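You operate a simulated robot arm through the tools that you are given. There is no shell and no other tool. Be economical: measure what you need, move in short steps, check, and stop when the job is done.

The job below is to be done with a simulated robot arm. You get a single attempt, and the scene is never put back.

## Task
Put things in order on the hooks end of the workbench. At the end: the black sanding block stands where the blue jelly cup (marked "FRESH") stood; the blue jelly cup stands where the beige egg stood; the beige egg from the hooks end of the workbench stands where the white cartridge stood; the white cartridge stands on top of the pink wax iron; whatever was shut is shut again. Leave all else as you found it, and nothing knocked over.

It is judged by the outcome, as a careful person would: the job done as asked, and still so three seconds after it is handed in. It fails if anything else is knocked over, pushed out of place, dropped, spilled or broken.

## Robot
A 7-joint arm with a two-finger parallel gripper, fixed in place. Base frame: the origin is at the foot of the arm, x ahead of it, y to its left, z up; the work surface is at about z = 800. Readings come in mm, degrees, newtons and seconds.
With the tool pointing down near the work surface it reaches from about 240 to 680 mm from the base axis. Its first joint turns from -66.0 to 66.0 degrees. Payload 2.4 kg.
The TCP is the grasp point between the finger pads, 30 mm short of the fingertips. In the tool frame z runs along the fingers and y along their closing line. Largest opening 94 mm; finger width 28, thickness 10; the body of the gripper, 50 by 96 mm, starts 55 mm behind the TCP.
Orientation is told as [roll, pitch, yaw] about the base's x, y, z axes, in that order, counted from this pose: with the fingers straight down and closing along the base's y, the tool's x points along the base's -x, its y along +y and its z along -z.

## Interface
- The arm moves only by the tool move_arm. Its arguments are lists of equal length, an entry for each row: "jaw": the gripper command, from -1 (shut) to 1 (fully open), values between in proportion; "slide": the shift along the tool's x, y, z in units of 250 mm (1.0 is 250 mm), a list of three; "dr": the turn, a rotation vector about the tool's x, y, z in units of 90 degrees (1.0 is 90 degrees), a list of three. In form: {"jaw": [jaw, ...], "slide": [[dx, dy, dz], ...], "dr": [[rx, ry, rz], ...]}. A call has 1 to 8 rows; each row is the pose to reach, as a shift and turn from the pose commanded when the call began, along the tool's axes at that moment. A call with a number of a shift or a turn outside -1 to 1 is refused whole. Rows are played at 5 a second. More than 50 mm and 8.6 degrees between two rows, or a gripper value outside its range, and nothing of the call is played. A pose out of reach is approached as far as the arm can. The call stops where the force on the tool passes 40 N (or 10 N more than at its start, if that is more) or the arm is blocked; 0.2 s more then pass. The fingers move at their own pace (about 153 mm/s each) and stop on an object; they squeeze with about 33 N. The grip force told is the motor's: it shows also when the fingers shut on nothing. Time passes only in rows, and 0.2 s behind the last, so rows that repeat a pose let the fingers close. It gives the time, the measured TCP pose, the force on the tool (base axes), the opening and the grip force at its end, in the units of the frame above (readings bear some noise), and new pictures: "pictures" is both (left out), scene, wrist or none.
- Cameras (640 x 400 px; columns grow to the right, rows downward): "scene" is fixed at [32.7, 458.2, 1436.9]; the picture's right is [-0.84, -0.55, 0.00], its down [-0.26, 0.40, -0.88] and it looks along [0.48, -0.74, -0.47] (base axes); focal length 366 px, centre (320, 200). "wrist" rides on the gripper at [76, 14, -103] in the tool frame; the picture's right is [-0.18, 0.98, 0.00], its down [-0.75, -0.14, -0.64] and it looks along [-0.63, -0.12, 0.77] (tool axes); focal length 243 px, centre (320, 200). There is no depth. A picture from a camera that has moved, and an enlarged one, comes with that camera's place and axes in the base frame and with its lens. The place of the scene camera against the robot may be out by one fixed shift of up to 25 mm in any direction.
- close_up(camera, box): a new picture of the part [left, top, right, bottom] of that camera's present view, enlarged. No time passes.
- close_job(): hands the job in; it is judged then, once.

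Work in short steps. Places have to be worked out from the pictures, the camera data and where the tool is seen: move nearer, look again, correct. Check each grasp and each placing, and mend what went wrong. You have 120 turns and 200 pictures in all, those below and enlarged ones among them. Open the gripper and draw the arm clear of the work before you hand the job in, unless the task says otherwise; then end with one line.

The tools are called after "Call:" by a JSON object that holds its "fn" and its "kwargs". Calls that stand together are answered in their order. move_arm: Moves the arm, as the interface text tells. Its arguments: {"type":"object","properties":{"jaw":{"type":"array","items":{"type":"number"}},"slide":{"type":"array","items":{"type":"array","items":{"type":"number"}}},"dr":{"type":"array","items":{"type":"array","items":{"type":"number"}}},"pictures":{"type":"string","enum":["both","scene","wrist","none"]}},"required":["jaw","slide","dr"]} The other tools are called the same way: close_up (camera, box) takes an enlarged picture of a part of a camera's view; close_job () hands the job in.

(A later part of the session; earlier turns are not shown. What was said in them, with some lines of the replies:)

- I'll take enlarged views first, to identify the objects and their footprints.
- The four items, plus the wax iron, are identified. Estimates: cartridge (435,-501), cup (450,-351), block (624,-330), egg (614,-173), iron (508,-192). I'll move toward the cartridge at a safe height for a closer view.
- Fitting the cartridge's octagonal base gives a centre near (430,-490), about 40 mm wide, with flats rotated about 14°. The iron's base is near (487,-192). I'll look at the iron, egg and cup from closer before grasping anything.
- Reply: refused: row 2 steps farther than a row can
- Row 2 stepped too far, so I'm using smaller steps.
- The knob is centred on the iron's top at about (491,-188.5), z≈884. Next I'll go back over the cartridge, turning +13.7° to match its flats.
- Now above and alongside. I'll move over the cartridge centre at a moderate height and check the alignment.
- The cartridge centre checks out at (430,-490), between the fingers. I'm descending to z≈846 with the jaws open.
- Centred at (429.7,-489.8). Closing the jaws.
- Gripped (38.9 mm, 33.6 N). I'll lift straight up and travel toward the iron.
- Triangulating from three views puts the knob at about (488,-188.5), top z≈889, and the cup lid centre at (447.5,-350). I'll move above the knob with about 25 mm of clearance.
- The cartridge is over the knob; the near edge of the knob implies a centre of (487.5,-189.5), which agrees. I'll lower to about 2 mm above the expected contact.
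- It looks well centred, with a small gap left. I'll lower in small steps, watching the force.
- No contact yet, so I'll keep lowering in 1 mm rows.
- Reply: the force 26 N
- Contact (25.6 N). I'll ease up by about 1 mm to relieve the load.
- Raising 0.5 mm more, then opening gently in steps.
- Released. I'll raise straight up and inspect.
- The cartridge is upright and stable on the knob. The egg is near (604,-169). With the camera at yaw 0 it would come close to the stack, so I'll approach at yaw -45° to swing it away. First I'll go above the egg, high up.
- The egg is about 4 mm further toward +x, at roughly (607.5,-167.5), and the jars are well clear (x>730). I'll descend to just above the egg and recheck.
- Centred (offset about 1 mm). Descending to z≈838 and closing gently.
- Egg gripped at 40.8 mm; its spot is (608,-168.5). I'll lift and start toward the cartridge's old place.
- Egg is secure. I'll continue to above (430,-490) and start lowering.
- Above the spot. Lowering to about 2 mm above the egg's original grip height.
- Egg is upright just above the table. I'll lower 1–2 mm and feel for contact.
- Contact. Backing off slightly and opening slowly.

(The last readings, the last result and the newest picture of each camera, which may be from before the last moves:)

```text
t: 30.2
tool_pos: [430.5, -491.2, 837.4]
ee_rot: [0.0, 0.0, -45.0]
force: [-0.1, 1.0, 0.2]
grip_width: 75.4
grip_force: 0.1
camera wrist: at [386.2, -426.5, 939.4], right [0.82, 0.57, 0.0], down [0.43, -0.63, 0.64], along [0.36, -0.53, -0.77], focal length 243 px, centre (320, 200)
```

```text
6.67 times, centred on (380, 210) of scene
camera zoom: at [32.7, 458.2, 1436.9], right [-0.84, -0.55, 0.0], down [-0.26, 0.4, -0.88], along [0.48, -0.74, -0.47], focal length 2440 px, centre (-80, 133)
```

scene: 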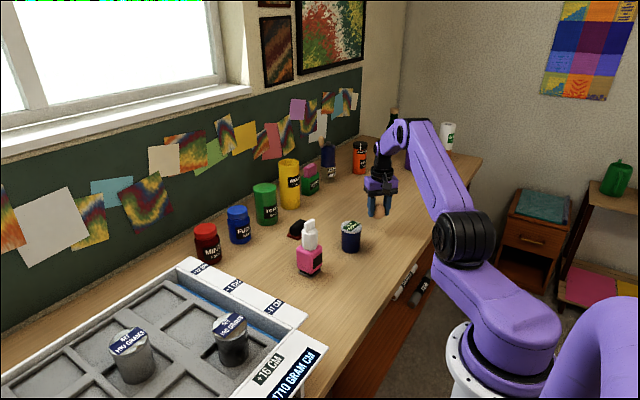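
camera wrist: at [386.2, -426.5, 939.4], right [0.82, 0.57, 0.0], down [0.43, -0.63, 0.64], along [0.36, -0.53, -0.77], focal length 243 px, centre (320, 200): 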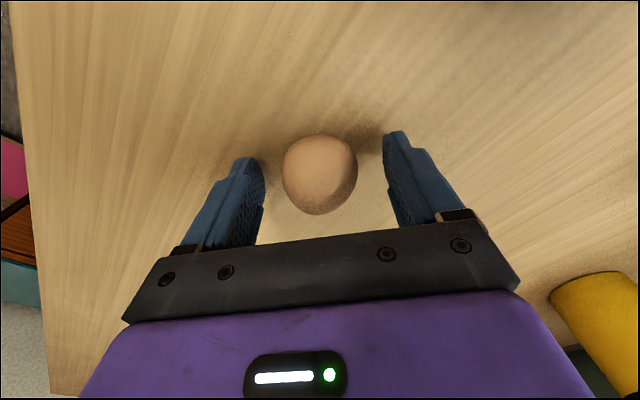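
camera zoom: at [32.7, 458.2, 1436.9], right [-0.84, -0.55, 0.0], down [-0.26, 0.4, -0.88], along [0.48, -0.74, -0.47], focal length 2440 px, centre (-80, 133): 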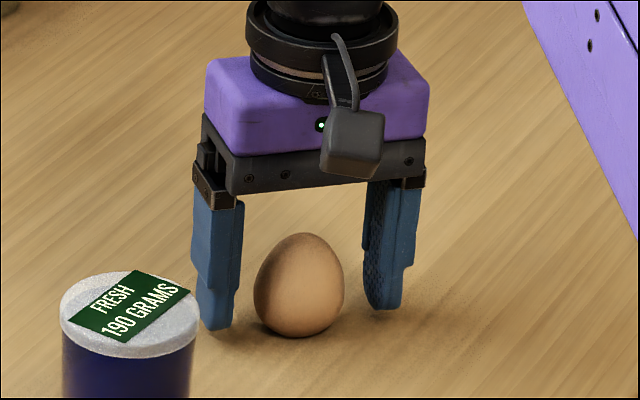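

Egg stands freely. I'll rise and go above the cup at (447.5,-350) with the jaws fully open.

Call:
{"fn": "move_arm", "kwargs": {"jaw": [0.6, 0.6, 0.6, 1, 1, 1, 1, 1], "slide": [[0, 0, -0.1], [0, 0, -0.28], [0, 0, -0.46], [0, 0, -0.6], [0.1, 0.13, -0.6], [0.2, 0.26, -0.6], [0.3, 0.385, -0.6], [0.346, 0.446, -0.6]], "dr": [[0, 0, 0], [0, 0, 0], [0, 0, 0], [0, 0, 0], [0, 0, 0], [0, 0, 0], [0, 0, 0], [0, 0, 0]], "pictures": "wrist"}}

Call:
{"fn": "close_up", "kwargs": {"camera": "wrist", "box": [200, 40, 440, 190]}}

Call:
{"fn": "close_up", "kwargs": {"camera": "wrist", "box": [400, 20, 560, 120]}}

```text
t: 32.0
tool_pos: [448.0, -346.8, 989.6]
ee_rot: [-0.1, 0.0, -45.0]
force: [-0.1, -0.5, -0.4]
grip_width: 94.0
grip_force: 0.0
camera wrist: at [403.2, -282.0, 1091.0], right [0.82, 0.57, 0.0], down [0.43, -0.63, 0.64], along [0.36, -0.53, -0.77], focal length 243 px, centre (320, 200)
```

wrist: 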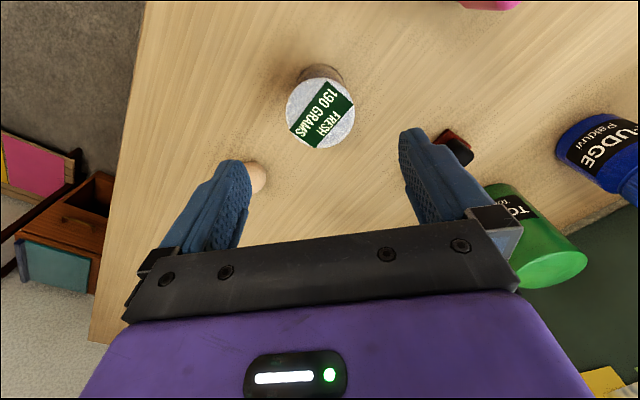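

```text
2.67 times, centred on (320, 115) of wrist
camera zoom: at [403.2, -282.0, 1091.0], right [0.82, 0.57, 0.0], down [0.43, -0.63, 0.64], along [0.36, -0.53, -0.77], focal length 647 px, centre (320, 427)
```

zoom: 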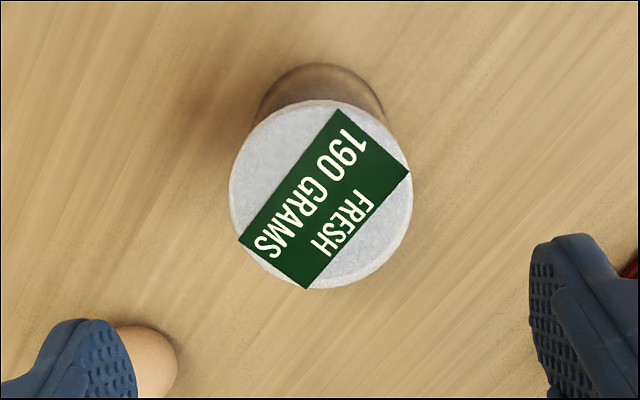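

```text
4.00 times, centred on (480, 70) of wrist
camera zoom: at [403.2, -282.0, 1091.0], right [0.82, 0.57, 0.0], down [0.43, -0.63, 0.64], along [0.36, -0.53, -0.77], focal length 970 px, centre (-320, 720)
```

zoom: 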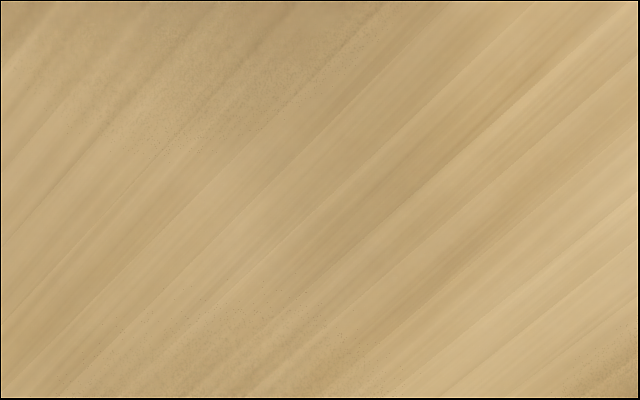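

The cup centre is (449,-350) and lid diameter about 62 mm. I'll descend to z≈842 with the jaws fully open.

Call:
{"fn": "move_arm", "kwargs": {"jaw": [1, 1, 1, 1, 1], "slide": [[-0.004, 0.004, 0.18], [-0.004, 0.004, 0.36], [-0.004, 0.004, 0.5], [-0.004, 0.004, 0.58], [-0.004, 0.004, 0.58]], "dr": [[0, 0, 0], [0, 0, 0], [0, 0, 0], [0, 0, 0], [0, 0, 0]], "pictures": "wrist"}}

Call:
{"fn": "close_up", "kwargs": {"camera": "scene", "box": [320, 190, 400, 260]}}

```text
t: 33.2
tool_pos: [449.7, -349.2, 844.9]
ee_rot: [0.1, 0.0, -45.0]
force: [-0.2, -0.7, -0.1]
grip_width: 93.9
grip_force: 0.0
camera wrist: at [405.4, -284.5, 947.1], right [0.82, 0.57, 0.0], down [0.43, -0.63, 0.64], along [0.36, -0.53, -0.77], focal length 243 px, centre (320, 200)
```

wrist: 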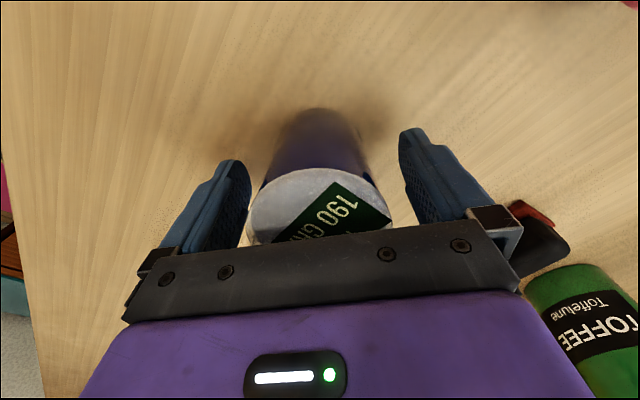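

```text
5.71 times, centred on (360, 225) of scene
camera zoom: at [32.7, 458.2, 1436.9], right [-0.84, -0.55, 0.0], down [-0.26, 0.4, -0.88], along [0.48, -0.74, -0.47], focal length 2092 px, centre (91, 57)
```

zoom: 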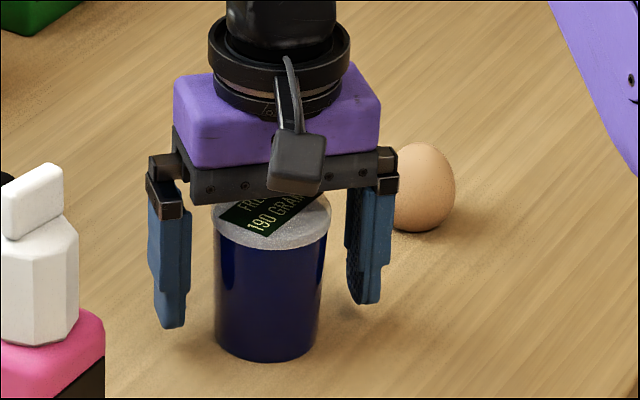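

The cup is between the fingers with the palm clear. Closing.

Call:
{"fn": "move_arm", "kwargs": {"jaw": [0.6, 0.4, 0.2, 0.0, -0.2, -0.2], "slide": [[0, 0, 0], [0, 0, 0], [0, 0, 0], [0, 0, 0], [0, 0, 0], [0, 0, 0]], "dr": [[0, 0, 0], [0, 0, 0], [0, 0, 0], [0, 0, 0], [0, 0, 0], [0, 0, 0]], "pictures": "wrist"}}

Call:
{"fn": "close_up", "kwargs": {"camera": "scene", "box": [320, 190, 400, 260]}}

```text
t: 34.6
tool_pos: [450.0, -349.3, 846.4]
ee_rot: [0.0, 0.1, -45.0]
force: [-0.2, -0.4, 0.9]
grip_width: 61.8
grip_force: 33.5
camera wrist: at [405.5, -284.6, 947.5], right [0.82, 0.57, 0.0], down [0.43, -0.63, 0.64], along [0.36, -0.53, -0.77], focal length 243 px, centre (320, 200)
```

wrist: 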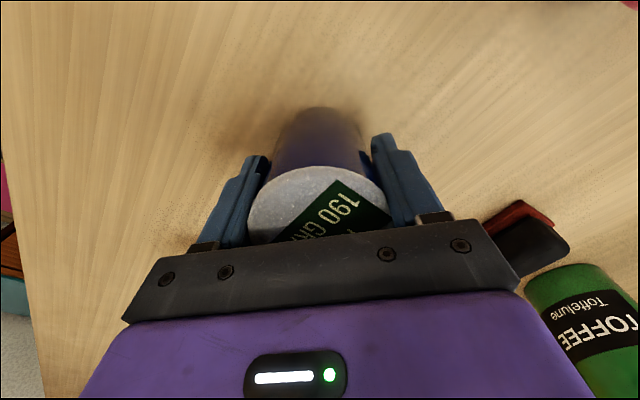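

```text
5.71 times, centred on (360, 225) of scene
camera zoom: at [32.7, 458.2, 1436.9], right [-0.84, -0.55, 0.0], down [-0.26, 0.4, -0.88], along [0.48, -0.74, -0.47], focal length 2092 px, centre (91, 57)
```

zoom: 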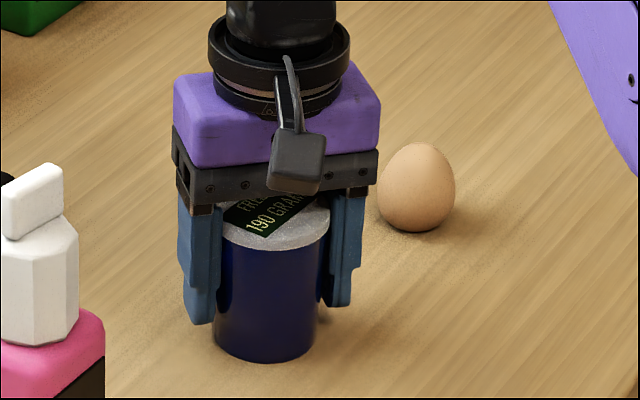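

Gripped on the lid rim (61.8 mm). I'll lift and check the hold.

Call:
{"fn": "move_arm", "kwargs": {"jaw": [-0.2, -0.2, -0.2, -0.2, -0.2, -0.2], "slide": [[0, 0, -0.04], [0, 0, -0.14], [0, 0, -0.3], [0, 0, -0.48], [0, 0, -0.66], [0, 0, -0.66]], "dr": [[0, 0, 0], [0, 0, 0], [0, 0, 0], [0, 0, 0], [0, 0, 0], [0, 0, 0]], "pictures": "both"}}

Call:
{"fn": "close_up", "kwargs": {"camera": "scene", "box": [310, 130, 410, 230]}}

```text
t: 36.0
tool_pos: [448.2, -350.1, 1006.3]
ee_rot: [-0.1, 0.0, -45.0]
force: [1.1, 0.7, -1.5]
grip_width: 62.0
grip_force: 32.7
camera wrist: at [403.8, -285.5, 1108.5], right [0.82, 0.57, 0.0], down [0.43, -0.63, 0.64], along [0.36, -0.53, -0.77], focal length 243 px, centre (320, 200)
```

scene: 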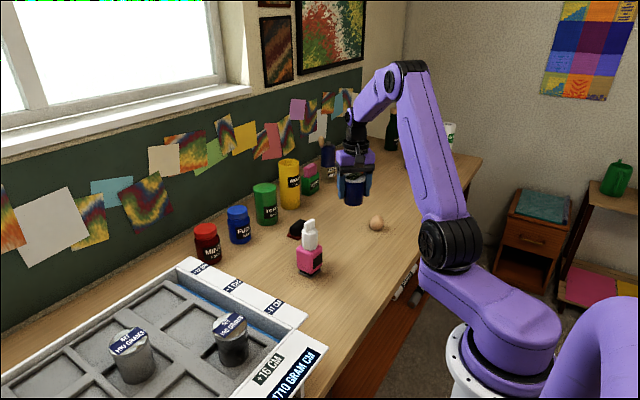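
wrist: 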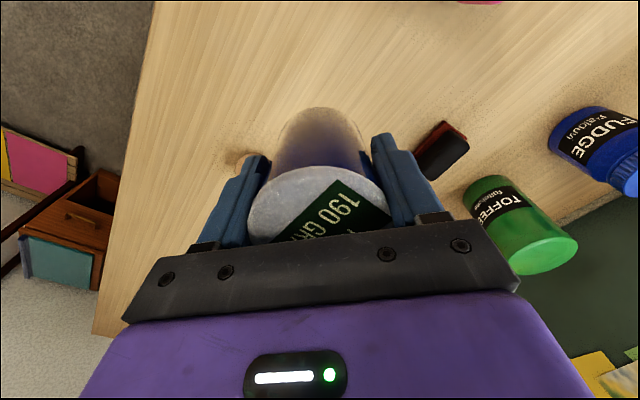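

```text
4.00 times, centred on (360, 180) of scene
camera zoom: at [32.7, 458.2, 1436.9], right [-0.84, -0.55, 0.0], down [-0.26, 0.4, -0.88], along [0.48, -0.74, -0.47], focal length 1464 px, centre (160, 280)
```

zoom: 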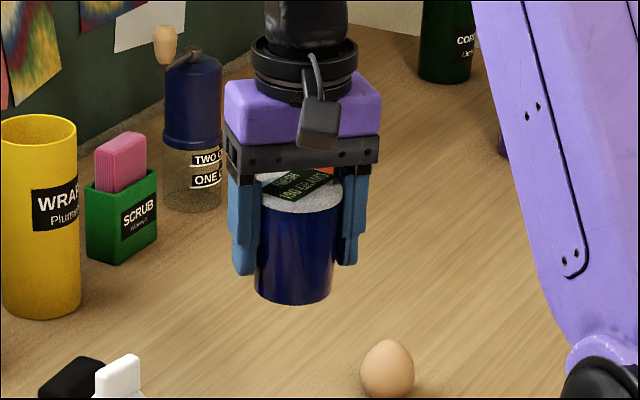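

The cup is held level. I'll travel to above the egg's old spot, raising 12 mm more to clear the stack.

Call:
{"fn": "move_arm", "kwargs": {"jaw": [-0.2, -0.2, -0.2, -0.2, -0.2, -0.2, -0.2, -0.2], "slide": [[0.005, 0.08, -0.05], [0.016, 0.24, -0.05], [0.027, 0.4, -0.05], [0.037, 0.56, -0.05], [0.048, 0.72, -0.05], [0.058, 0.87, -0.05], [0.064, 0.963, -0.05], [0.064, 0.963, 0.05]], "dr": [[0, 0, 0], [0, 0, 0], [0, 0, 0], [0, 0, 0], [0, 0, 0], [0, 0, 0], [0, 0, 0], [0, 0, 0]], "pictures": "both"}}

```text
t: 37.8
tool_pos: [608.7, -167.2, 996.1]
ee_rot: [-0.1, 0.0, -45.0]
force: [0.2, -0.4, -1.6]
grip_width: 62.0
grip_force: 33.0
camera wrist: at [565.0, -103.5, 1098.3], right [0.82, 0.57, 0.0], down [0.43, -0.63, 0.64], along [0.36, -0.53, -0.77], focal length 243 px, centre (320, 200)
```

scene: 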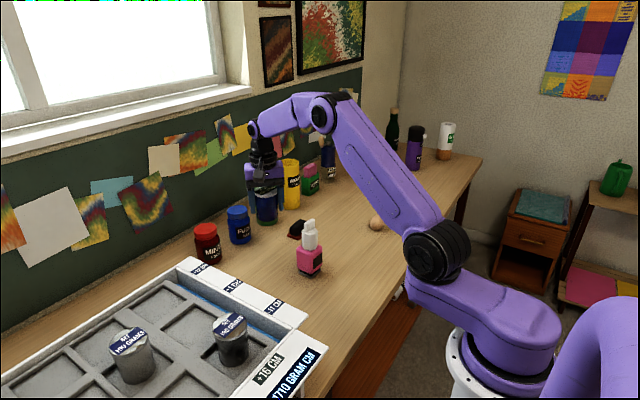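
wrist: 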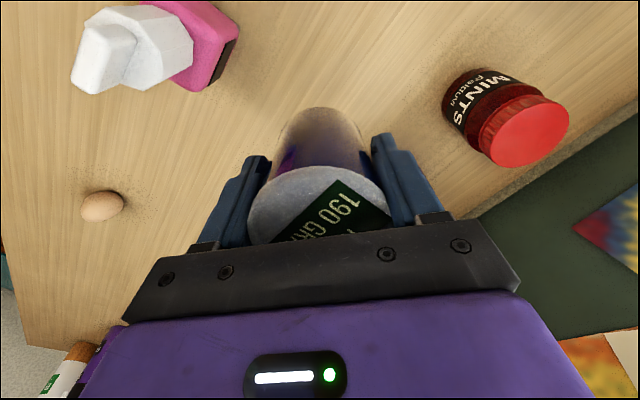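

Over the spot and clear of everything. Lowering to about 5 mm above the table.

Call:
{"fn": "move_arm", "kwargs": {"jaw": [-0.2, -0.2, -0.2, -0.2, -0.2], "slide": [[0, 0, 0.17], [0, 0, 0.34], [0, 0, 0.5], [0, 0, 0.58], [0, 0, 0.58]], "dr": [[0, 0, 0], [0, 0, 0], [0, 0, 0], [0, 0, 0], [0, 0, 0]], "pictures": "wrist"}}

Call:
{"fn": "close_up", "kwargs": {"camera": "scene", "box": [230, 190, 340, 290]}}

```text
t: 39.0
tool_pos: [608.2, -170.5, 851.3]
ee_rot: [0.0, 0.0, -45.0]
force: [0.2, 0.2, -1.6]
grip_width: 61.8
grip_force: 32.7
camera wrist: at [564.2, -105.2, 952.6], right [0.82, 0.57, 0.0], down [0.43, -0.63, 0.64], along [0.36, -0.53, -0.77], focal length 243 px, centre (320, 200)
```

wrist: 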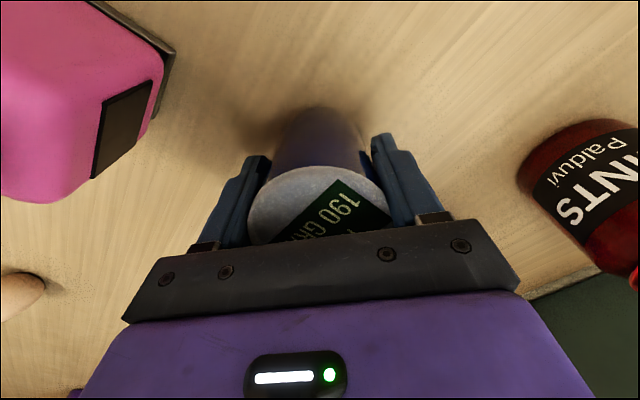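

```text
4.00 times, centred on (285, 240) of scene
camera zoom: at [32.7, 458.2, 1436.9], right [-0.84, -0.55, 0.0], down [-0.26, 0.4, -0.88], along [0.48, -0.74, -0.47], focal length 1464 px, centre (460, 40)
```

zoom: 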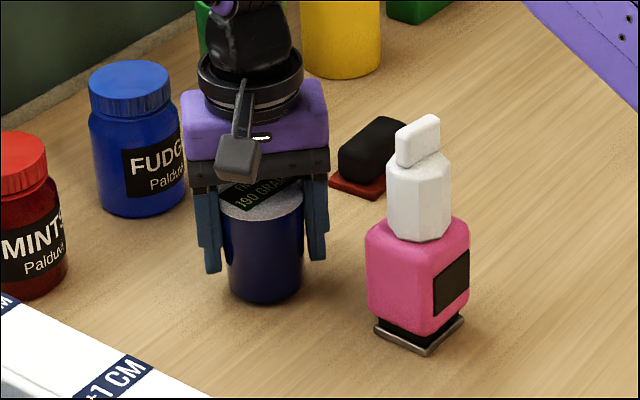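

Lowering in small steps to contact.

Call:
{"fn": "move_arm", "kwargs": {"jaw": [-0.2, -0.2, -0.2, -0.2], "slide": [[0, 0, 0.005], [0, 0, 0.01], [0, 0, 0.015], [0, 0, 0.015]], "dr": [[0, 0, 0], [0, 0, 0], [0, 0, 0], [0, 0, 0]], "pictures": "none"}}

```text
t: 40.0
tool_pos: [608.2, -168.2, 847.3]
ee_rot: [0.0, 0.1, -44.9]
force: [0.5, 0.9, -1.8]
grip_width: 61.3
grip_force: 32.8
```

Call:
{"fn": "move_arm", "kwargs": {"jaw": [-0.2, -0.2, -0.2], "slide": [[0, 0, 0.004], [0, 0, 0.008], [0, 0, 0.008]], "dr": [[0, 0, 0], [0, 0, 0], [0, 0, 0]], "pictures": "none"}}

```text
t: 40.8
tool_pos: [609.4, -168.2, 845.4]
ee_rot: [0.0, -0.1, -45.0]
force: [-5.3, 0.9, 10.6]
grip_width: 61.5
grip_force: 33.2
```

Contact at 10 N, so I'll release slowly.

Call:
{"fn": "move_arm", "kwargs": {"jaw": [-0.2, 0.34, 0.38, 0.45, 0.6, 0.8, 0.9, 0.9], "slide": [[0, 0, -0.002], [0, 0, -0.002], [0, 0, -0.002], [0, 0, -0.002], [0, 0, -0.002], [0, 0, -0.002], [0, 0, -0.002], [0, 0, -0.002]], "dr": [[0, 0, 0], [0, 0, 0], [0, 0, 0], [0, 0, 0], [0, 0, 0], [0, 0, 0], [0, 0, 0], [0, 0, 0]], "pictures": "wrist"}}

Call:
{"fn": "close_up", "kwargs": {"camera": "scene", "box": [230, 190, 340, 290]}}

```text
t: 42.6
tool_pos: [610.4, -167.1, 845.4]
ee_rot: [0.0, 0.1, -45.0]
force: [0.2, -0.2, -0.7]
grip_width: 89.5
grip_force: 0.1
camera wrist: at [564.9, -104.3, 946.8], right [0.82, 0.57, 0.0], down [0.43, -0.63, 0.64], along [0.36, -0.53, -0.77], focal length 243 px, centre (320, 200)
```

wrist: 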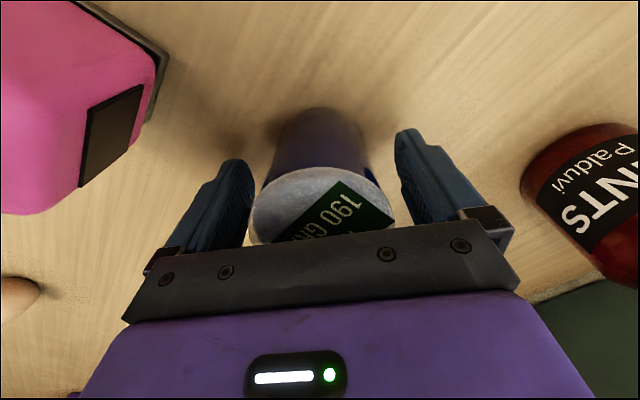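

```text
4.00 times, centred on (285, 240) of scene
camera zoom: at [32.7, 458.2, 1436.9], right [-0.84, -0.55, 0.0], down [-0.26, 0.4, -0.88], along [0.48, -0.74, -0.47], focal length 1464 px, centre (460, 40)
```

zoom: 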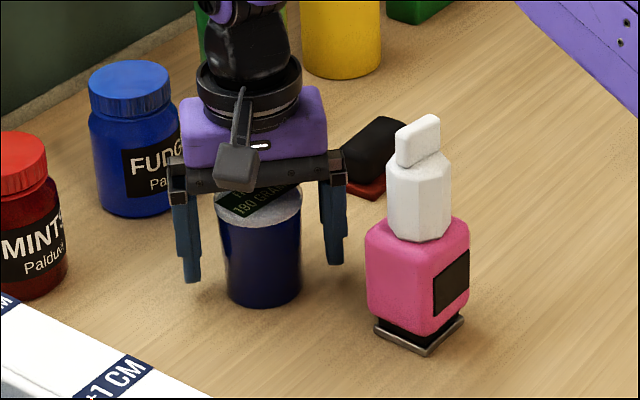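

The cup stands at the egg's old place. I'll raise straight up, then move toward the sanding block, turning back to yaw ≈0 for a closer look.

Call:
{"fn": "move_arm", "kwargs": {"jaw": [0.9, 0.9, 0.9, 1, 1, 1, 1, 1], "slide": [[0, 0, -0.18], [0, 0, -0.37], [0, 0, -0.56], [-0.04, -0.139, -0.56], [-0.077, -0.278, -0.56], [-0.115, -0.417, -0.56], [-0.154, -0.556, -0.52], [-0.192, -0.696, -0.46]], "dr": [[0, 0, 0], [0, 0, 0], [0, 0, 0], [0, 0, -0.094], [0, 0, -0.188], [0, 0, -0.282], [0, 0, -0.376], [0, 0, -0.47]], "pictures": "both"}}

Call:
{"fn": "close_up", "kwargs": {"camera": "wrist", "box": [240, 130, 400, 240]}}

Call:
{"fn": "close_up", "kwargs": {"camera": "scene", "box": [230, 190, 340, 290]}}

```text
t: 44.4
tool_pos: [517.4, -326.3, 958.1]
ee_rot: [0.0, -0.1, -2.6]
force: [1.2, -0.1, 0.3]
grip_width: 93.8
grip_force: 0.1
camera wrist: at [441.0, -308.7, 1059.0], right [0.23, 0.97, 0.0], down [0.75, -0.17, 0.64], along [0.63, -0.15, -0.77], focal length 243 px, centre (320, 200)
```

scene: 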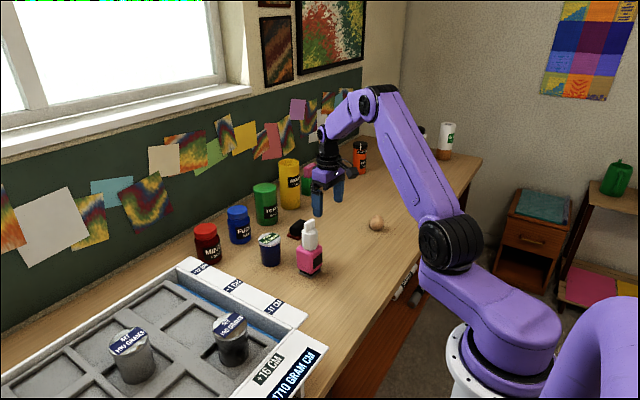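
wrist: 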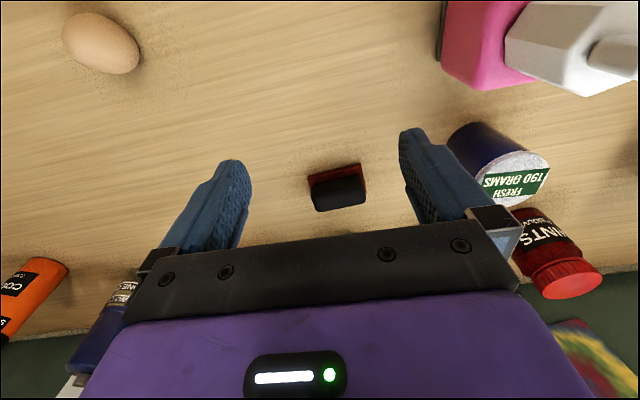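

```text
3.64 times, centred on (320, 185) of wrist
camera zoom: at [441.0, -308.7, 1059.0], right [0.23, 0.97, 0.0], down [0.75, -0.17, 0.64], along [0.63, -0.15, -0.77], focal length 882 px, centre (320, 254)
```

zoom: 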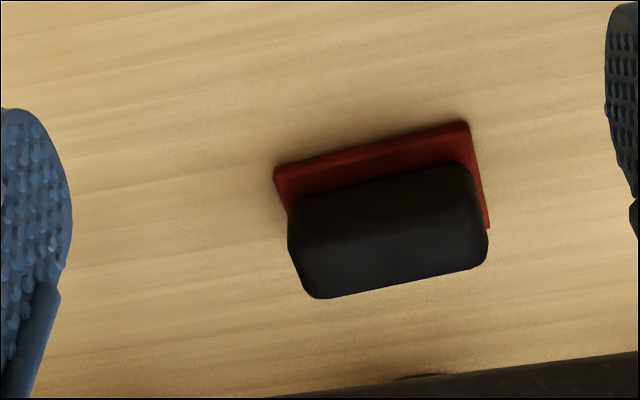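

```text
4.00 times, centred on (285, 240) of scene
camera zoom: at [32.7, 458.2, 1436.9], right [-0.84, -0.55, 0.0], down [-0.26, 0.4, -0.88], along [0.48, -0.74, -0.47], focal length 1464 px, centre (460, 40)
```

zoom: 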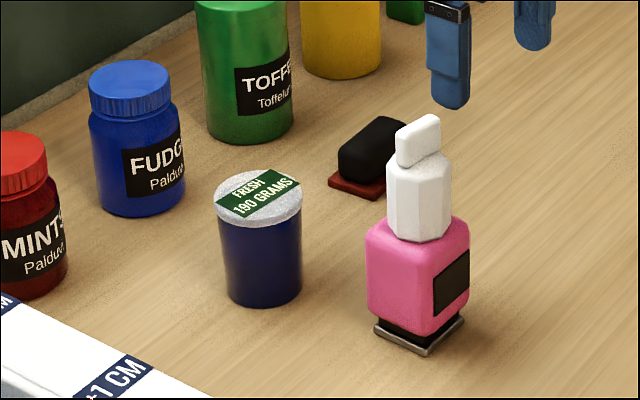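

The block's plate is about 67×47 mm, centred at (627,-328) and rotated about 3°. That is 707 mm from the base axis, so I'll tilt the fingers 12° outward to reach it. I'll move above it in that pose.

Call:
{"fn": "move_arm", "kwargs": {"jaw": [1, 1, 1, 1], "slide": [[-0.116, 0.003, 0.03], [-0.232, 0.005, 0.07], [-0.348, 0.008, 0.116], [-0.348, 0.008, 0.116]], "dr": [[-0.0008, -0.0444, -0.0215], [-0.003, -0.0889, -0.043], [-0.0068, -0.1333, -0.0644], [-0.0068, -0.1333, -0.0644]], "pictures": "wrist"}}

Call:
{"fn": "close_up", "kwargs": {"camera": "wrist", "box": [200, 60, 440, 210]}}

```text
t: 45.4
tool_pos: [606.7, -331.0, 930.7]
ee_rot: [0.0, -12.1, 3.2]
force: [-0.1, 0.5, 0.4]
grip_width: 94.3
grip_force: 0.0
camera wrist: at [509.3, -320.5, 1014.0], right [0.12, 0.99, 0.04], down [0.61, -0.11, 0.79], along [0.78, -0.07, -0.62], focal length 243 px, centre (320, 200)
```

wrist: 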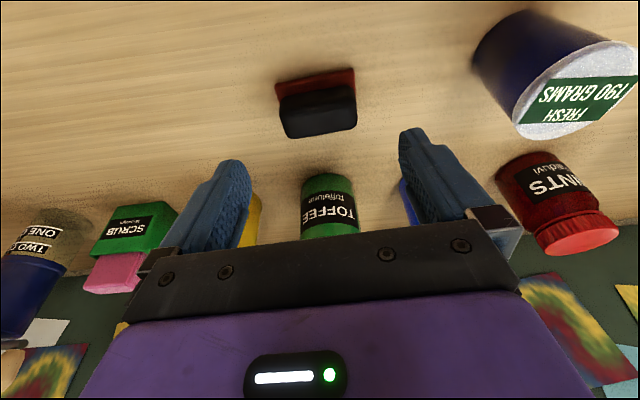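

```text
2.67 times, centred on (320, 135) of wrist
camera zoom: at [509.3, -320.5, 1014.0], right [0.12, 0.99, 0.04], down [0.61, -0.11, 0.79], along [0.78, -0.07, -0.62], focal length 647 px, centre (320, 373)
```

zoom: 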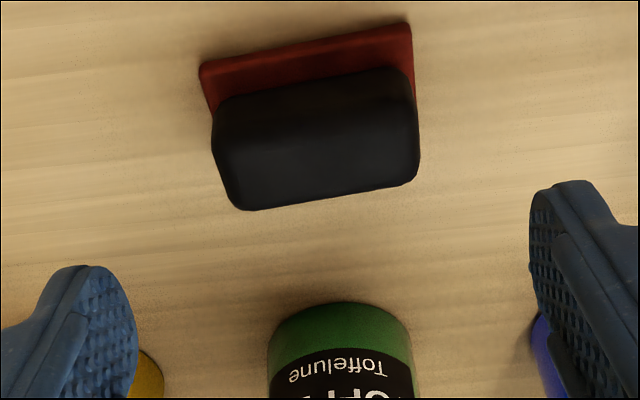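

The tilt is good and the block is centred between the fingers. I'll descend to TCP (622,-328,842).

Call:
{"fn": "move_arm", "kwargs": {"jaw": [1, 1, 1, 1], "slide": [[0.002, 0, 0.15], [0.005, -0.001, 0.28], [0.007, -0.0015, 0.352], [0.007, -0.0015, 0.352]], "dr": [[0, 0, 0], [0, 0, 0], [0, 0, 0], [0, 0, 0]], "pictures": "wrist"}}

Call:
{"fn": "close_up", "kwargs": {"camera": "wrist", "box": [200, 90, 440, 240]}}

Call:
{"fn": "close_up", "kwargs": {"camera": "scene", "box": [260, 170, 360, 250]}}

```text
t: 46.4
tool_pos: [622.6, -327.3, 844.6]
ee_rot: [0.0, -12.1, 3.3]
force: [0.1, -0.4, 0.1]
grip_width: 94.1
grip_force: 0.1
camera wrist: at [524.6, -317.9, 926.9], right [0.13, 0.99, 0.04], down [0.61, -0.11, 0.79], along [0.78, -0.08, -0.62], focal length 243 px, centre (320, 200)
```

wrist: 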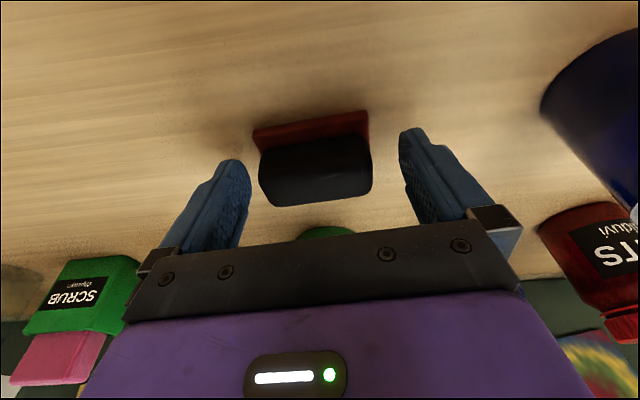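

```text
2.67 times, centred on (320, 165) of wrist
camera zoom: at [524.6, -317.9, 926.9], right [0.13, 0.99, 0.04], down [0.61, -0.11, 0.79], along [0.78, -0.08, -0.62], focal length 647 px, centre (320, 293)
```

zoom: 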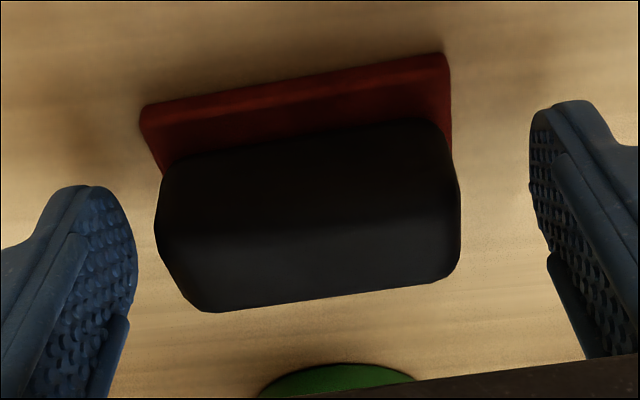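

```text
5.00 times, centred on (310, 210) of scene
camera zoom: at [32.7, 458.2, 1436.9], right [-0.84, -0.55, 0.0], down [-0.26, 0.4, -0.88], along [0.48, -0.74, -0.47], focal length 1830 px, centre (370, 150)
```

zoom: 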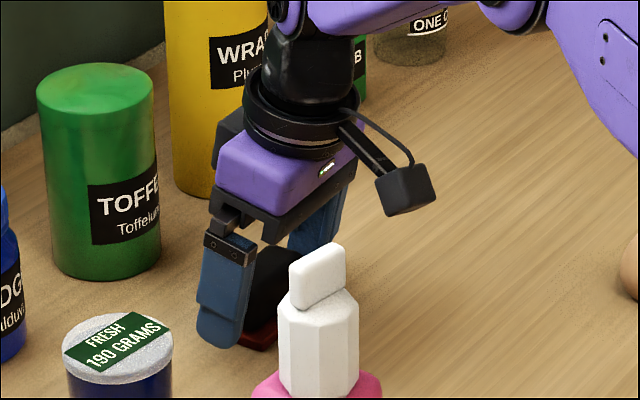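

Reached. Closing on the block's ends.

Call:
{"fn": "move_arm", "kwargs": {"jaw": [0.6, 0.4, 0.2, 0.0, -0.2, -0.2], "slide": [[0, 0, 0], [0, 0, 0], [0, 0, 0], [0, 0, 0], [0, 0, 0], [0, 0, 0]], "dr": [[0, 0, 0], [0, 0, 0], [0, 0, 0], [0, 0, 0], [0, 0, 0], [0, 0, 0]], "pictures": "wrist"}}

Call:
{"fn": "close_up", "kwargs": {"camera": "wrist", "box": [200, 90, 440, 240]}}

```text
t: 47.8
tool_pos: [620.9, -327.7, 843.1]
ee_rot: [0.0, -11.9, 3.3]
force: [0.1, -1.8, 2.3]
grip_width: 65.2
grip_force: 33.1
camera wrist: at [524.5, -318.2, 927.2], right [0.13, 0.99, 0.04], down [0.61, -0.11, 0.79], along [0.78, -0.08, -0.62], focal length 243 px, centre (320, 200)
```

wrist: 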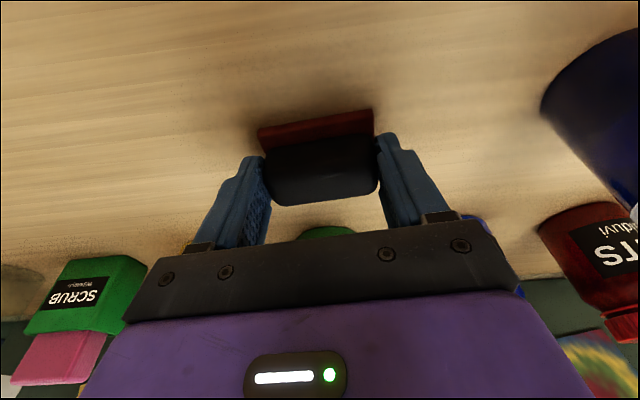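

```text
2.67 times, centred on (320, 165) of wrist
camera zoom: at [524.5, -318.2, 927.2], right [0.13, 0.99, 0.04], down [0.61, -0.11, 0.79], along [0.78, -0.08, -0.62], focal length 647 px, centre (320, 293)
```

zoom: 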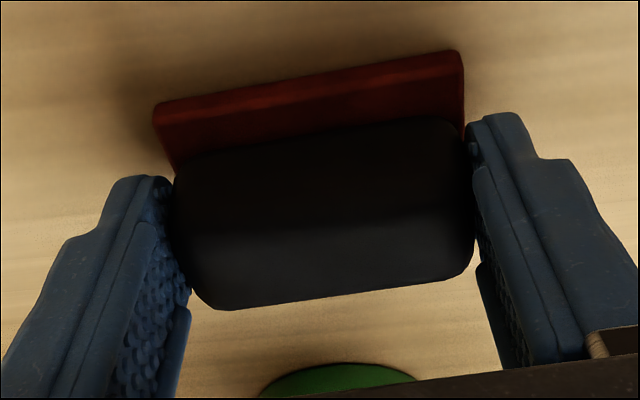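

Gripped (65.2 mm, 33 N). I'll lift vertically and move over the cup's old spot.

Call:
{"fn": "move_arm", "kwargs": {"jaw": [-0.2, -0.2, -0.2, -0.2, -0.2, -0.2, -0.2, -0.2], "slide": [[-0.0083, 0, -0.039], [-0.045, 0, -0.212], [-0.083, 0, -0.391], [0.092, -0.0115, -0.428], [0.267, -0.023, -0.465], [0.442, -0.0345, -0.502], [0.617, -0.046, -0.54], [0.617, -0.046, -0.54]], "dr": [[0, 0, 0], [0, 0, 0], [0, 0, 0], [0, 0, 0], [0, 0, 0], [0, 0, 0], [0, 0, 0], [0, 0, 0]], "pictures": "both"}}

Call:
{"fn": "close_up", "kwargs": {"camera": "scene", "box": [300, 160, 400, 240]}}

```text
t: 49.6
tool_pos: [443.4, -347.7, 943.5]
ee_rot: [0.0, -12.0, 3.3]
force: [0.1, -0.7, -0.4]
grip_width: 65.4
grip_force: 32.9
camera wrist: at [345.9, -337.4, 1027.3], right [0.13, 0.99, 0.04], down [0.61, -0.11, 0.78], along [0.78, -0.07, -0.62], focal length 243 px, centre (320, 200)
```

scene: 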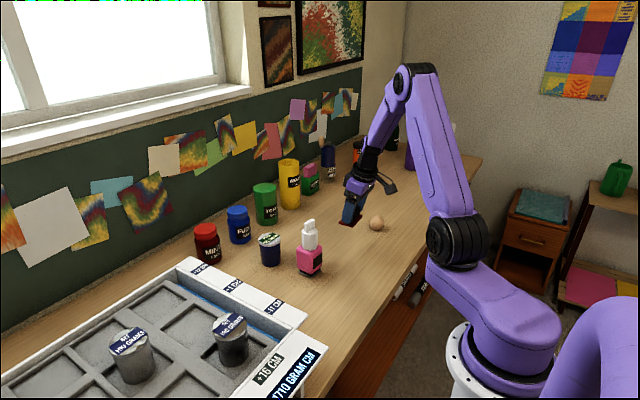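
wrist: 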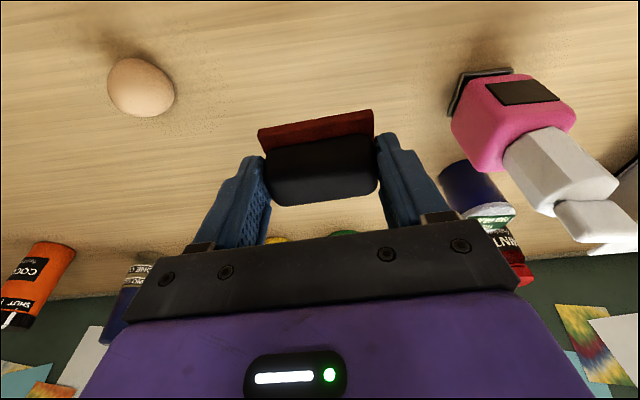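

```text
5.00 times, centred on (350, 200) of scene
camera zoom: at [32.7, 458.2, 1436.9], right [-0.84, -0.55, 0.0], down [-0.26, 0.4, -0.88], along [0.48, -0.74, -0.47], focal length 1830 px, centre (170, 200)
```

zoom: 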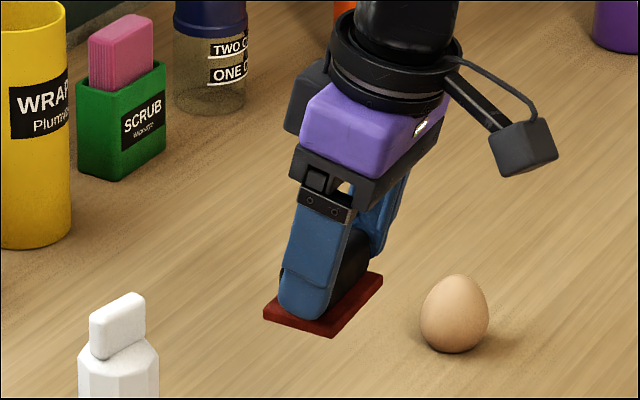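

Held level. Lowering vertically to about 8 mm above the surface.

Call:
{"fn": "move_arm", "kwargs": {"jaw": [-0.2, -0.2, -0.2, -0.2], "slide": [[0.035, 0, 0.165], [0.06, 0, 0.282], [0.0766, 0, 0.36], [0.0766, 0, 0.36]], "dr": [[0, 0, 0], [0, 0, 0], [0, 0, 0], [0, 0, 0]], "pictures": "wrist"}}

Call:
{"fn": "close_up", "kwargs": {"camera": "scene", "box": [310, 180, 410, 260]}}

```text
t: 50.6
tool_pos: [443.2, -347.7, 852.9]
ee_rot: [0.0, -11.9, 3.3]
force: [0.0, 0.1, -1.5]
grip_width: 65.6
grip_force: 33.1
camera wrist: at [346.1, -338.7, 936.0], right [0.13, 0.99, 0.04], down [0.61, -0.11, 0.79], along [0.78, -0.08, -0.62], focal length 243 px, centre (320, 200)
```

wrist: 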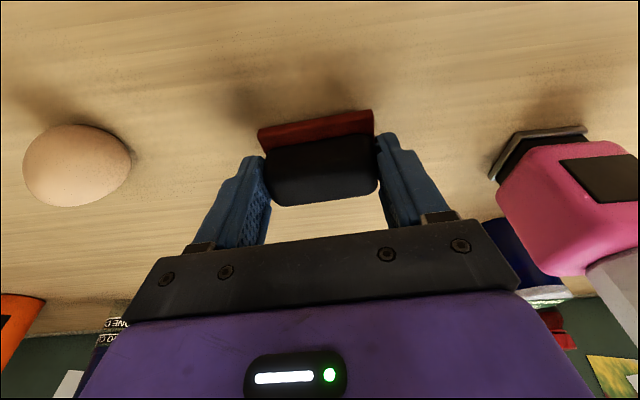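

```text
5.00 times, centred on (360, 220) of scene
camera zoom: at [32.7, 458.2, 1436.9], right [-0.84, -0.55, 0.0], down [-0.26, 0.4, -0.88], along [0.48, -0.74, -0.47], focal length 1830 px, centre (120, 100)
```

zoom: 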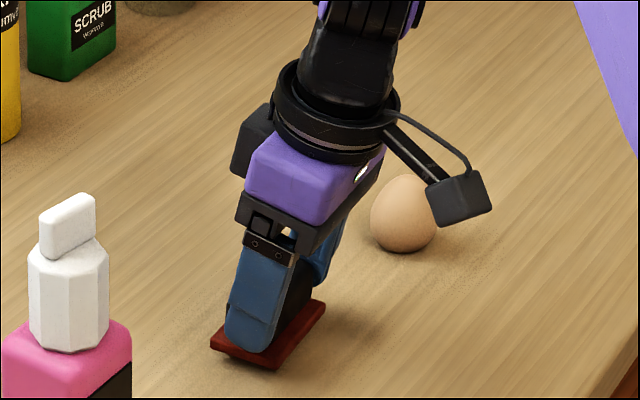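

The block centre is at about (447.5,-347.5), so I'll shift it (+1.5,-2.5) and lower 7 mm.

Call:
{"fn": "move_arm", "kwargs": {"jaw": [-0.2, -0.2, -0.2, -0.2], "slide": [[-0.004, -0.01, 0.005], [-0.002, -0.01, 0.015], [0.001, -0.01, 0.028], [0.001, -0.01, 0.028]], "dr": [[0, 0, 0], [0, 0, 0], [0, 0, 0], [0, 0, 0]], "pictures": "none"}}

```text
t: 51.6
tool_pos: [445.8, -350.1, 846.6]
ee_rot: [-0.1, -12.0, 3.2]
force: [-0.2, -0.2, -1.6]
grip_width: 65.4
grip_force: 32.6
```

Call:
{"fn": "move_arm", "kwargs": {"jaw": [-0.2, -0.2, -0.2], "slide": [[0.0008, 0, 0.004], [0.0016, 0, 0.008], [0.0016, 0, 0.008]], "dr": [[0, 0, 0], [0, 0, 0], [0, 0, 0]], "pictures": "none"}}

```text
t: 52.4
tool_pos: [445.8, -349.4, 844.3]
ee_rot: [0.0, -12.1, 3.2]
force: [-1.0, 0.2, -0.4]
grip_width: 65.5
grip_force: 33.1
```

Call:
{"fn": "move_arm", "kwargs": {"jaw": [-0.2, -0.2, -0.2], "slide": [[0.0008, 0, 0.003], [0.0013, 0, 0.006], [0.0013, 0, 0.006]], "dr": [[0, 0, 0], [0, 0, 0], [0, 0, 0]], "pictures": "none"}}

Call:
{"fn": "close_up", "kwargs": {"camera": "scene", "box": [330, 210, 390, 260]}}

```text
t: 53.2
tool_pos: [445.6, -349.6, 843.1]
ee_rot: [0.0, -12.1, 3.1]
force: [-8.4, 4.5, 21.2]
grip_width: 65.4
grip_force: 33.9
```

```text
8.00 times, centred on (360, 235) of scene
camera zoom: at [32.2, 458.5, 1436.8], right [-0.84, -0.55, 0.0], down [-0.26, 0.4, -0.88], along [0.48, -0.74, -0.47], focal length 2928 px, centre (0, -80)
```

zoom: 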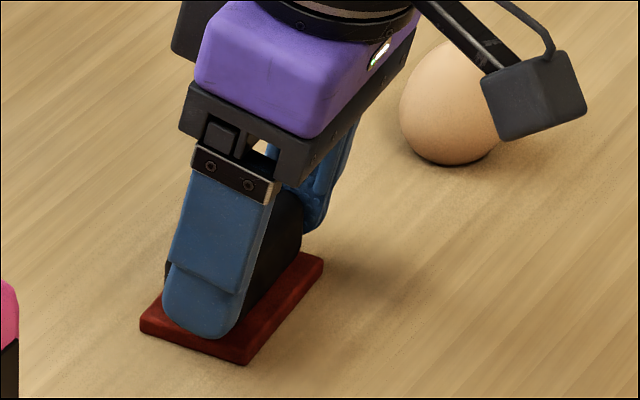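

Contact. Easing up slightly and opening.

Call:
{"fn": "move_arm", "kwargs": {"jaw": [-0.2, 0.42, 0.46, 0.55, 0.7, 0.9, 1, 1], "slide": [[-0.0006, 0, -0.003], [-0.0006, 0, -0.003], [-0.0006, 0, -0.003], [-0.0006, 0, -0.003], [-0.0006, 0, -0.003], [-0.0006, 0, -0.003], [-0.0006, 0, -0.003], [-0.0006, 0, -0.003]], "dr": [[0, 0, 0], [0, 0, 0], [0, 0, 0], [0, 0, 0], [0, 0, 0], [0, 0, 0], [0, 0, 0], [0, 0, 0]], "pictures": "wrist"}}

Call:
{"fn": "close_up", "kwargs": {"camera": "scene", "box": [330, 210, 390, 260]}}

```text
t: 55.0
tool_pos: [445.7, -351.0, 843.8]
ee_rot: [0.0, -12.0, 3.2]
force: [0.0, 0.0, 0.1]
grip_width: 94.2
grip_force: 0.1
camera wrist: at [348.9, -341.4, 926.8], right [0.13, 0.99, 0.04], down [0.61, -0.11, 0.78], along [0.78, -0.08, -0.62], focal length 243 px, centre (320, 200)
```

wrist: 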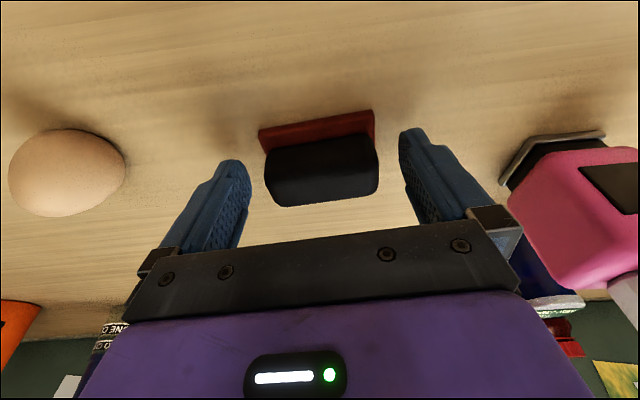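

```text
8.00 times, centred on (360, 235) of scene
camera zoom: at [32.7, 458.2, 1436.9], right [-0.84, -0.55, 0.0], down [-0.26, 0.4, -0.88], along [0.48, -0.74, -0.47], focal length 2928 px, centre (0, -80)
```

zoom: 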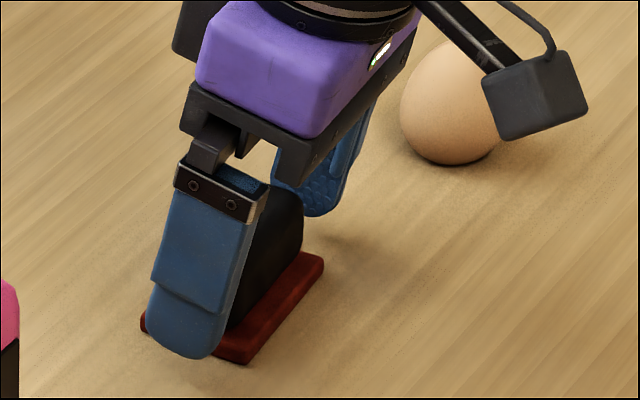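

Released. Retracting along the tool axis, then a final check of the whole scene.

Call:
{"fn": "move_arm", "kwargs": {"jaw": [1, 1, 1, 1, 1, 1, 1, 1], "slide": [[0, 0, -0.1], [0, 0, -0.28], [0, 0, -0.46], [0, 0, -0.64], [0.1, 0, -0.78], [0.2, 0, -0.92], [0.24, 0, -1], [0.24, 0, -1]], "dr": [[0, 0, 0], [0, 0, 0], [0, 0, 0], [0, 0, 0], [0, 0.06, 0], [0, 0.12, 0], [0, 0.133, 0], [0, 0.133, 0]], "pictures": "both"}}

Call:
{"fn": "close_up", "kwargs": {"camera": "scene", "box": [190, 160, 430, 300]}}

Call:
{"fn": "close_up", "kwargs": {"camera": "wrist", "box": [160, 60, 480, 240]}}

```text
t: 56.8
tool_pos: [335.0, -358.2, 1077.4]
ee_rot: [0.0, 0.0, 3.1]
force: [-0.5, 0.2, -0.5]
grip_width: 94.0
grip_force: 0.1
camera wrist: at [257.7, -348.0, 1179.5], right [0.13, 0.99, 0.0], down [0.76, -0.1, 0.64], along [0.64, -0.08, -0.77], focal length 243 px, centre (320, 200)
```

scene: 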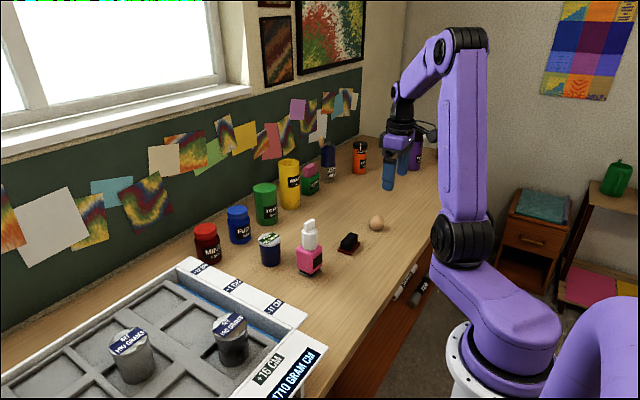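
wrist: 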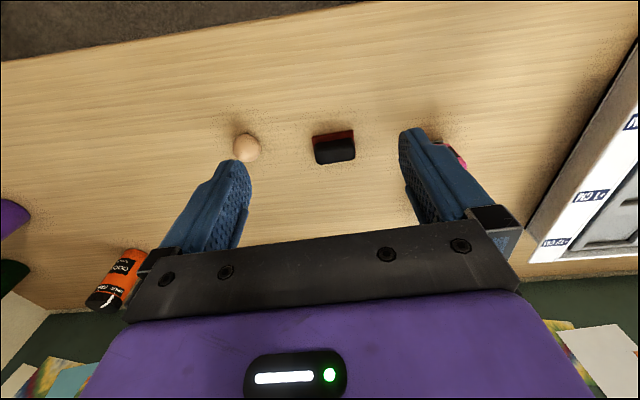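

```text
2.67 times, centred on (310, 230) of scene
camera zoom: at [32.7, 458.2, 1436.9], right [-0.84, -0.55, 0.0], down [-0.26, 0.4, -0.88], along [0.48, -0.74, -0.47], focal length 976 px, centre (347, 120)
```

zoom: 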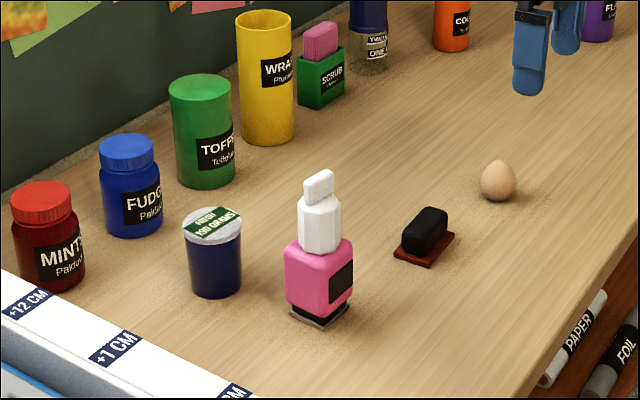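

```text
2.00 times, centred on (320, 150) of wrist
camera zoom: at [257.7, -348.0, 1179.5], right [0.13, 0.99, 0.0], down [0.76, -0.1, 0.64], along [0.64, -0.08, -0.77], focal length 485 px, centre (320, 300)
```

zoom: 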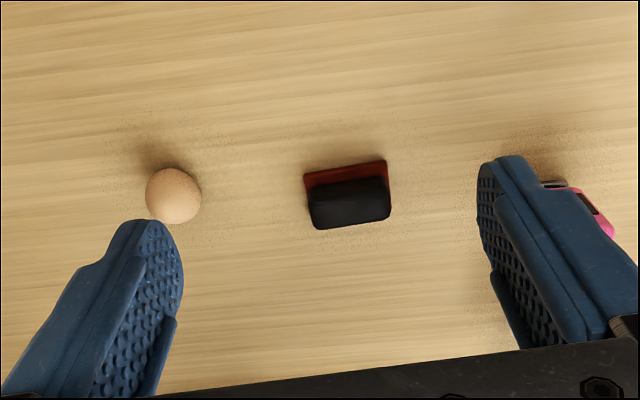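

All four items stand where they should, everything else looks undisturbed, nothing was opened, and the arm is clear with its jaws open. Handing in.

Call:
{"fn": "close_job", "kwargs": {}}

```text
The job is handed in.
```

The job is handed in: the sanding block is at the cup's old place, the cup at the egg's, the egg at the cartridge's, and the cartridge stands on the pink wax iron; nothing had to be opened, and the last pictures show nothing else moved or knocked over.
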